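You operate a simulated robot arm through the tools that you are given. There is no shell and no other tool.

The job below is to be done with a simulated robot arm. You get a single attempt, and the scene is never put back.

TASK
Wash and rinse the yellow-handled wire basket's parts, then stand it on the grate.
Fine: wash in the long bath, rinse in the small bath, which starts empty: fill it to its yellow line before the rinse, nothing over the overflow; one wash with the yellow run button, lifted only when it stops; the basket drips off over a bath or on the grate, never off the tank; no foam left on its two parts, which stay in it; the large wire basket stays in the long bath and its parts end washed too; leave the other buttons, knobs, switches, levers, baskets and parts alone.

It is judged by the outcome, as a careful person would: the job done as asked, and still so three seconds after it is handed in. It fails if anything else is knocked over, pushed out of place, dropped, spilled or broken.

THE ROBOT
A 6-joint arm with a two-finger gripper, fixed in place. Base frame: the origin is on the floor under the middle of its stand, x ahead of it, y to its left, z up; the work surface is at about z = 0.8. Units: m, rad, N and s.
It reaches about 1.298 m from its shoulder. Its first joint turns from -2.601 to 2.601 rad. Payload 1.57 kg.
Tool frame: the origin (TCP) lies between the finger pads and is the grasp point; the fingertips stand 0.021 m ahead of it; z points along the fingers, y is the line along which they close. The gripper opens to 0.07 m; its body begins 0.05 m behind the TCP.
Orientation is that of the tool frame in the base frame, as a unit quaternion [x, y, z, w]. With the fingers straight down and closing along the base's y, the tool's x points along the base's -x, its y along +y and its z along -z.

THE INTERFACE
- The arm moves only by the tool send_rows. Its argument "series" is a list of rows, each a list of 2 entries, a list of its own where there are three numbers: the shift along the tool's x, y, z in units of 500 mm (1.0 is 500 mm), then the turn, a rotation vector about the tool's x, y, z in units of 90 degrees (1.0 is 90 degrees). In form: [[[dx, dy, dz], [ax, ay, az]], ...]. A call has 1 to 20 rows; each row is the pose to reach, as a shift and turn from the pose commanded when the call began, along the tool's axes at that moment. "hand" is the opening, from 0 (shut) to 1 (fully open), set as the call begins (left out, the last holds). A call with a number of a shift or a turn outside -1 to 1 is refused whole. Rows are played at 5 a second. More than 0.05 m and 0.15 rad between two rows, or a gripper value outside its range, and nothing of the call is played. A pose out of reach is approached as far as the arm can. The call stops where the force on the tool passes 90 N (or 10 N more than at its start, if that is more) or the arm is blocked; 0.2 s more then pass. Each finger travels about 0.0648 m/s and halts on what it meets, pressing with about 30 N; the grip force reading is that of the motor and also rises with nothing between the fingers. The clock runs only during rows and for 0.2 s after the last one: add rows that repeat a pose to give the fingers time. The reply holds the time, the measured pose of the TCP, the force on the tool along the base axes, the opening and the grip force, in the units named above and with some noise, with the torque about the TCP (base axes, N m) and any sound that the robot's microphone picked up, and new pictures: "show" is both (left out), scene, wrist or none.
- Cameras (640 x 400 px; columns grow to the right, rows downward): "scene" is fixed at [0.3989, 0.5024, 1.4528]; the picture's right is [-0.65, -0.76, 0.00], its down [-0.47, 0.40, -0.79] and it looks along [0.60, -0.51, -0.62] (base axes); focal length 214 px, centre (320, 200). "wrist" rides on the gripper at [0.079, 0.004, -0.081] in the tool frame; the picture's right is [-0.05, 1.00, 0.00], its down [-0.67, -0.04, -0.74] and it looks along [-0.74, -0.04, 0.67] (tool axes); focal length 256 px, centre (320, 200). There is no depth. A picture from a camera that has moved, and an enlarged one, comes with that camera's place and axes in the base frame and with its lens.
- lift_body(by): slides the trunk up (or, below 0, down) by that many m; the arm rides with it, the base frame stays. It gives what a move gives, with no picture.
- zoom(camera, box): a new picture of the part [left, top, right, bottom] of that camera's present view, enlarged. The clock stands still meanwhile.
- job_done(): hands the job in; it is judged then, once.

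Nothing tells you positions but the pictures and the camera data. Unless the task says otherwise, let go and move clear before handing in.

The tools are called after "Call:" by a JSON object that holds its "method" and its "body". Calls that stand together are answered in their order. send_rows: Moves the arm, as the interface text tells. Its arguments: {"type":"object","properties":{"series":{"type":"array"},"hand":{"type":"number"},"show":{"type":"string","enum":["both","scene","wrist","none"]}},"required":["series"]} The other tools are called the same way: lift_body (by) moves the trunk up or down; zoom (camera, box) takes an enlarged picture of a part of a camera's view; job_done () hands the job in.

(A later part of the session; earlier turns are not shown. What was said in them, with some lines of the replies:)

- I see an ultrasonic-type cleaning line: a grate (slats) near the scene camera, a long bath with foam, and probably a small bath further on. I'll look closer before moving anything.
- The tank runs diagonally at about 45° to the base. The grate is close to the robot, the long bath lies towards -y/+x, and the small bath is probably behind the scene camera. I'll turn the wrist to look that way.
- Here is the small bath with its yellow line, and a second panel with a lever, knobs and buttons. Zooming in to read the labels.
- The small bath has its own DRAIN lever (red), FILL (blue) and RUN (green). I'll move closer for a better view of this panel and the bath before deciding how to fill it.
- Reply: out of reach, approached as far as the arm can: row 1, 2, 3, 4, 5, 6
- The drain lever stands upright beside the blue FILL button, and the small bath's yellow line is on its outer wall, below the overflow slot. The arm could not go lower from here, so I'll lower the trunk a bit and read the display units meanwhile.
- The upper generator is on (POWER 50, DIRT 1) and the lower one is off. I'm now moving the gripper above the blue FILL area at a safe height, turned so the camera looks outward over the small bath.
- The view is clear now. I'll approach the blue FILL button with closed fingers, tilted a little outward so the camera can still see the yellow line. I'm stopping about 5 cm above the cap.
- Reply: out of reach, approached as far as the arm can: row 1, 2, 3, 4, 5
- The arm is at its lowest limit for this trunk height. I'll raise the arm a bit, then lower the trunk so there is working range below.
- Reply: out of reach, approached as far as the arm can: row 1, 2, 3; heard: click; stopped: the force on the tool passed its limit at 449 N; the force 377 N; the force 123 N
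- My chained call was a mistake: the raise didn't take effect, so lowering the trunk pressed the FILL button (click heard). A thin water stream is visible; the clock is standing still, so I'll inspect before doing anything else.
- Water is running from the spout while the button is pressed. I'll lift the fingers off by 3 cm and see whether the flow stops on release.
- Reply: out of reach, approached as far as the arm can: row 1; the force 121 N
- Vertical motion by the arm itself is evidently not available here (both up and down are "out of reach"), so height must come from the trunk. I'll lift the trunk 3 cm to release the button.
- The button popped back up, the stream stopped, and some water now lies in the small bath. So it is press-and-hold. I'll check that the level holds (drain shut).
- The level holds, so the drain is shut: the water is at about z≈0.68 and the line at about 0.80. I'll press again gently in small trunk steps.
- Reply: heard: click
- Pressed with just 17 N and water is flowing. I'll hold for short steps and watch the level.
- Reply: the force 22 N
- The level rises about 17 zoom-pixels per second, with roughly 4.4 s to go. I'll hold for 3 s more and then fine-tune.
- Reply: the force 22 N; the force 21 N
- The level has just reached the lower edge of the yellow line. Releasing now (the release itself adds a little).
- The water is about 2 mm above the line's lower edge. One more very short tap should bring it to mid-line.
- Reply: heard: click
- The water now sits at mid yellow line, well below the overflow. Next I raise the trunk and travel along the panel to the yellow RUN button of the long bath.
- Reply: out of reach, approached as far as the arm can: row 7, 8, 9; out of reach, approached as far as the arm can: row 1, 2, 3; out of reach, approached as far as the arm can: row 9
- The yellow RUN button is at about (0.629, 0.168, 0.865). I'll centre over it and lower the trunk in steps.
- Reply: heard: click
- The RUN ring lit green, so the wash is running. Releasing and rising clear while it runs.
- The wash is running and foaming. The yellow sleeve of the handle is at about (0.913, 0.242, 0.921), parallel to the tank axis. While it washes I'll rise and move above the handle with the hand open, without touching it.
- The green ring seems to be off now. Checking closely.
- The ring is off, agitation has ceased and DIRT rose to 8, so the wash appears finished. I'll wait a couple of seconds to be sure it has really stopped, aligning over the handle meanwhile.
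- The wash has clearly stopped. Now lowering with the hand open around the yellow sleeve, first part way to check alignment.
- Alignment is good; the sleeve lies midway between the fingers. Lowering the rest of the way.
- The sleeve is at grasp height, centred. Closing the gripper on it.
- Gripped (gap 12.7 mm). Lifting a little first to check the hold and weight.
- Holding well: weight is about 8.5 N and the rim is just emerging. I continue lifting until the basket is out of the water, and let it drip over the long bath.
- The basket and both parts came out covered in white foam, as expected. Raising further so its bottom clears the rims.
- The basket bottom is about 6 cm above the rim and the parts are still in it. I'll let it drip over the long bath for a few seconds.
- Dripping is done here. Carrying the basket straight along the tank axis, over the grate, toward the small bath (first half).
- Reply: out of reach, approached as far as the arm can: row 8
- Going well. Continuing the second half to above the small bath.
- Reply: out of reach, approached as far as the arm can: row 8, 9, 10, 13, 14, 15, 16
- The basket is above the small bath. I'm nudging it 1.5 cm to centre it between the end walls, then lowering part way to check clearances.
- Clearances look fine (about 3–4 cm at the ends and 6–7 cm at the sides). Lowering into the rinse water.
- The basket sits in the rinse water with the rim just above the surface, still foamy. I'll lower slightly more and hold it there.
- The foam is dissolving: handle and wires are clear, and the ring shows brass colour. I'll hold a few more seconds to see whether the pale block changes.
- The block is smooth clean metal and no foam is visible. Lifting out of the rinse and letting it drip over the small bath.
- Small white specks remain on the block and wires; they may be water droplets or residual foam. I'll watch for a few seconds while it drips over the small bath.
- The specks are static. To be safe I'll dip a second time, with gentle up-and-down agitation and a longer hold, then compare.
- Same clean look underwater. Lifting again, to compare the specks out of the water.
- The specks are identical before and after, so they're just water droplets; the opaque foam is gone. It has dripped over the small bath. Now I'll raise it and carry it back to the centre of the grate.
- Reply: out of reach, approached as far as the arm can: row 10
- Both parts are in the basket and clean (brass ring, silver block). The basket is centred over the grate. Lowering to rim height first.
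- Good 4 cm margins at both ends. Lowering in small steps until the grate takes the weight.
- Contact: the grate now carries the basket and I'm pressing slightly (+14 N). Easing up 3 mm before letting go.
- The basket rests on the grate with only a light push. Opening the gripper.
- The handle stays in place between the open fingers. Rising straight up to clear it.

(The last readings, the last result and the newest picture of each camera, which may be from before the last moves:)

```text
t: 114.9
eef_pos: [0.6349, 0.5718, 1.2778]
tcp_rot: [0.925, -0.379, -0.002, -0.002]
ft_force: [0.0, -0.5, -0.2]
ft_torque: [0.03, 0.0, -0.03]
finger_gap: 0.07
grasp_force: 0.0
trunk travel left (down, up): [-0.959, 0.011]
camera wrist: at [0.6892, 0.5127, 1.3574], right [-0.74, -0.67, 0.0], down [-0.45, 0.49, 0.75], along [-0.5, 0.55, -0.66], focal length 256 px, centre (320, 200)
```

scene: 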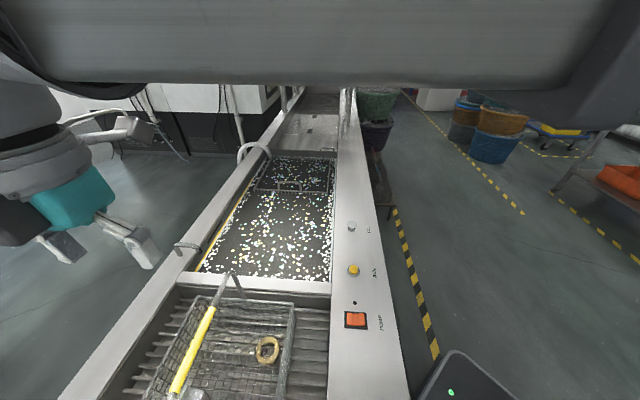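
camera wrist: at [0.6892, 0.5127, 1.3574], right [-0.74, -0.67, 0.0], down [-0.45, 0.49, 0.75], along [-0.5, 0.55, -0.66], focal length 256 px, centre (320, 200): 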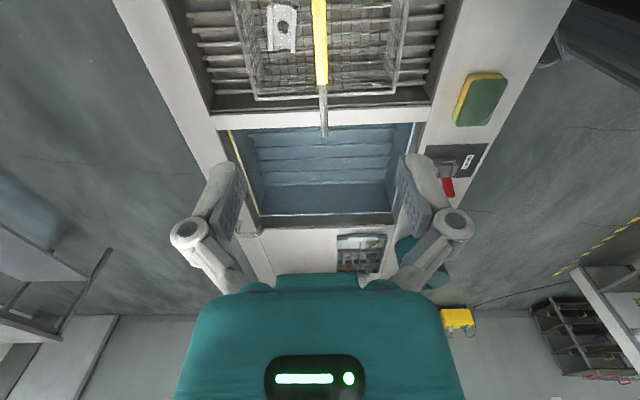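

The basket stands on the grate with both parts in it. Final inspection of the scene before handing in.

Call:
{"method": "zoom", "body": {"camera": "scene", "box": [100, 250, 400, 400]}}

Call:
{"method": "zoom", "body": {"camera": "scene", "box": [190, 130, 400, 290]}}

Call:
{"method": "zoom", "body": {"camera": "wrist", "box": [180, 0, 500, 240]}}

Call:
{"method": "zoom", "body": {"camera": "wrist", "box": [380, 40, 540, 160]}}

```text
2.13 times, centred on (250, 325) of scene
camera zoom: at [0.3989, 0.5024, 1.4528], right [-0.65, -0.76, 0.0], down [-0.47, 0.4, -0.79], along [0.6, -0.51, -0.62], focal length 458 px, centre (469, -67)
```

zoom: 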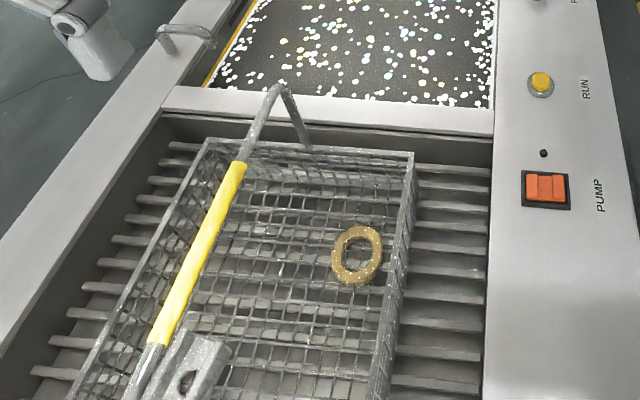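

```text
2.50 times, centred on (295, 210) of scene
camera zoom: at [0.3989, 0.5024, 1.4528], right [-0.65, -0.76, 0.0], down [-0.47, 0.4, -0.79], along [0.6, -0.51, -0.62], focal length 536 px, centre (382, 175)
```

zoom: 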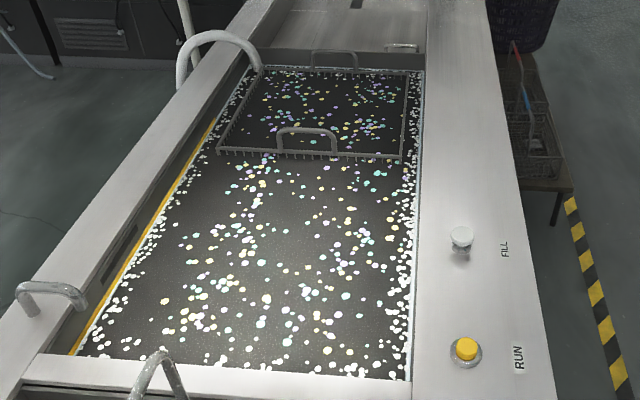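

```text
1.67 times, centred on (340, 120) of wrist
camera zoom: at [0.6892, 0.5127, 1.3574], right [-0.74, -0.67, 0.0], down [-0.45, 0.49, 0.75], along [-0.5, 0.55, -0.66], focal length 427 px, centre (287, 333)
```

zoom: 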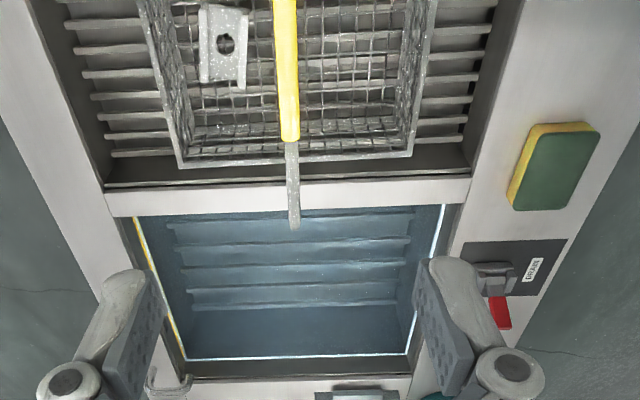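

```text
3.33 times, centred on (460, 100) of wrist
camera zoom: at [0.6892, 0.5127, 1.3574], right [-0.74, -0.67, 0.0], down [-0.45, 0.49, 0.75], along [-0.5, 0.55, -0.66], focal length 853 px, centre (-147, 533)
```

zoom: 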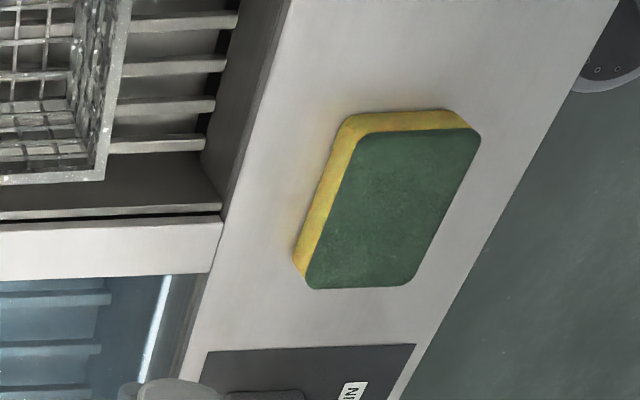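

The basket is on the grate with both parts in it, clean and free of foam. The small bath is at its yellow line with nothing flowing, the large basket is still in the long bath, and the other controls are as they were. The gripper is open and clear, so I'm handing in.

Call:
{"method": "job_done", "body": {}}

```text
The job is handed in.
```

The yellow-handled basket is washed, rinsed and standing on the grate. Both its parts are still in it, with no foam left, only water droplets.

- **Rinse bath:** I filled the small bath to the middle of its yellow line with the blue FILL button. The level held below the overflow, and the flow was off at the end.
- **Wash:** I pressed the yellow RUN button once, and the cycle stopped on its own after about five seconds. I waited a couple of seconds more before lifting the basket.
- **Rinse and drip:** The basket was dipped twice in the small bath and dripped off only over the baths and the grate.
- **Large basket:** It stayed in the long bath through the wash cycle. The water is now too dark to see its parts, so I couldn't check them by eye.

**One mishap:** Early on I lowered the trunk while the arm hadn't risen as I expected. That pushed the gripper hard onto the FILL button, at up to about 449 N. The button sprang back and worked normally afterwards, and I saw no damage.

I left the other controls, the sponge, the bucket and the tray alone.
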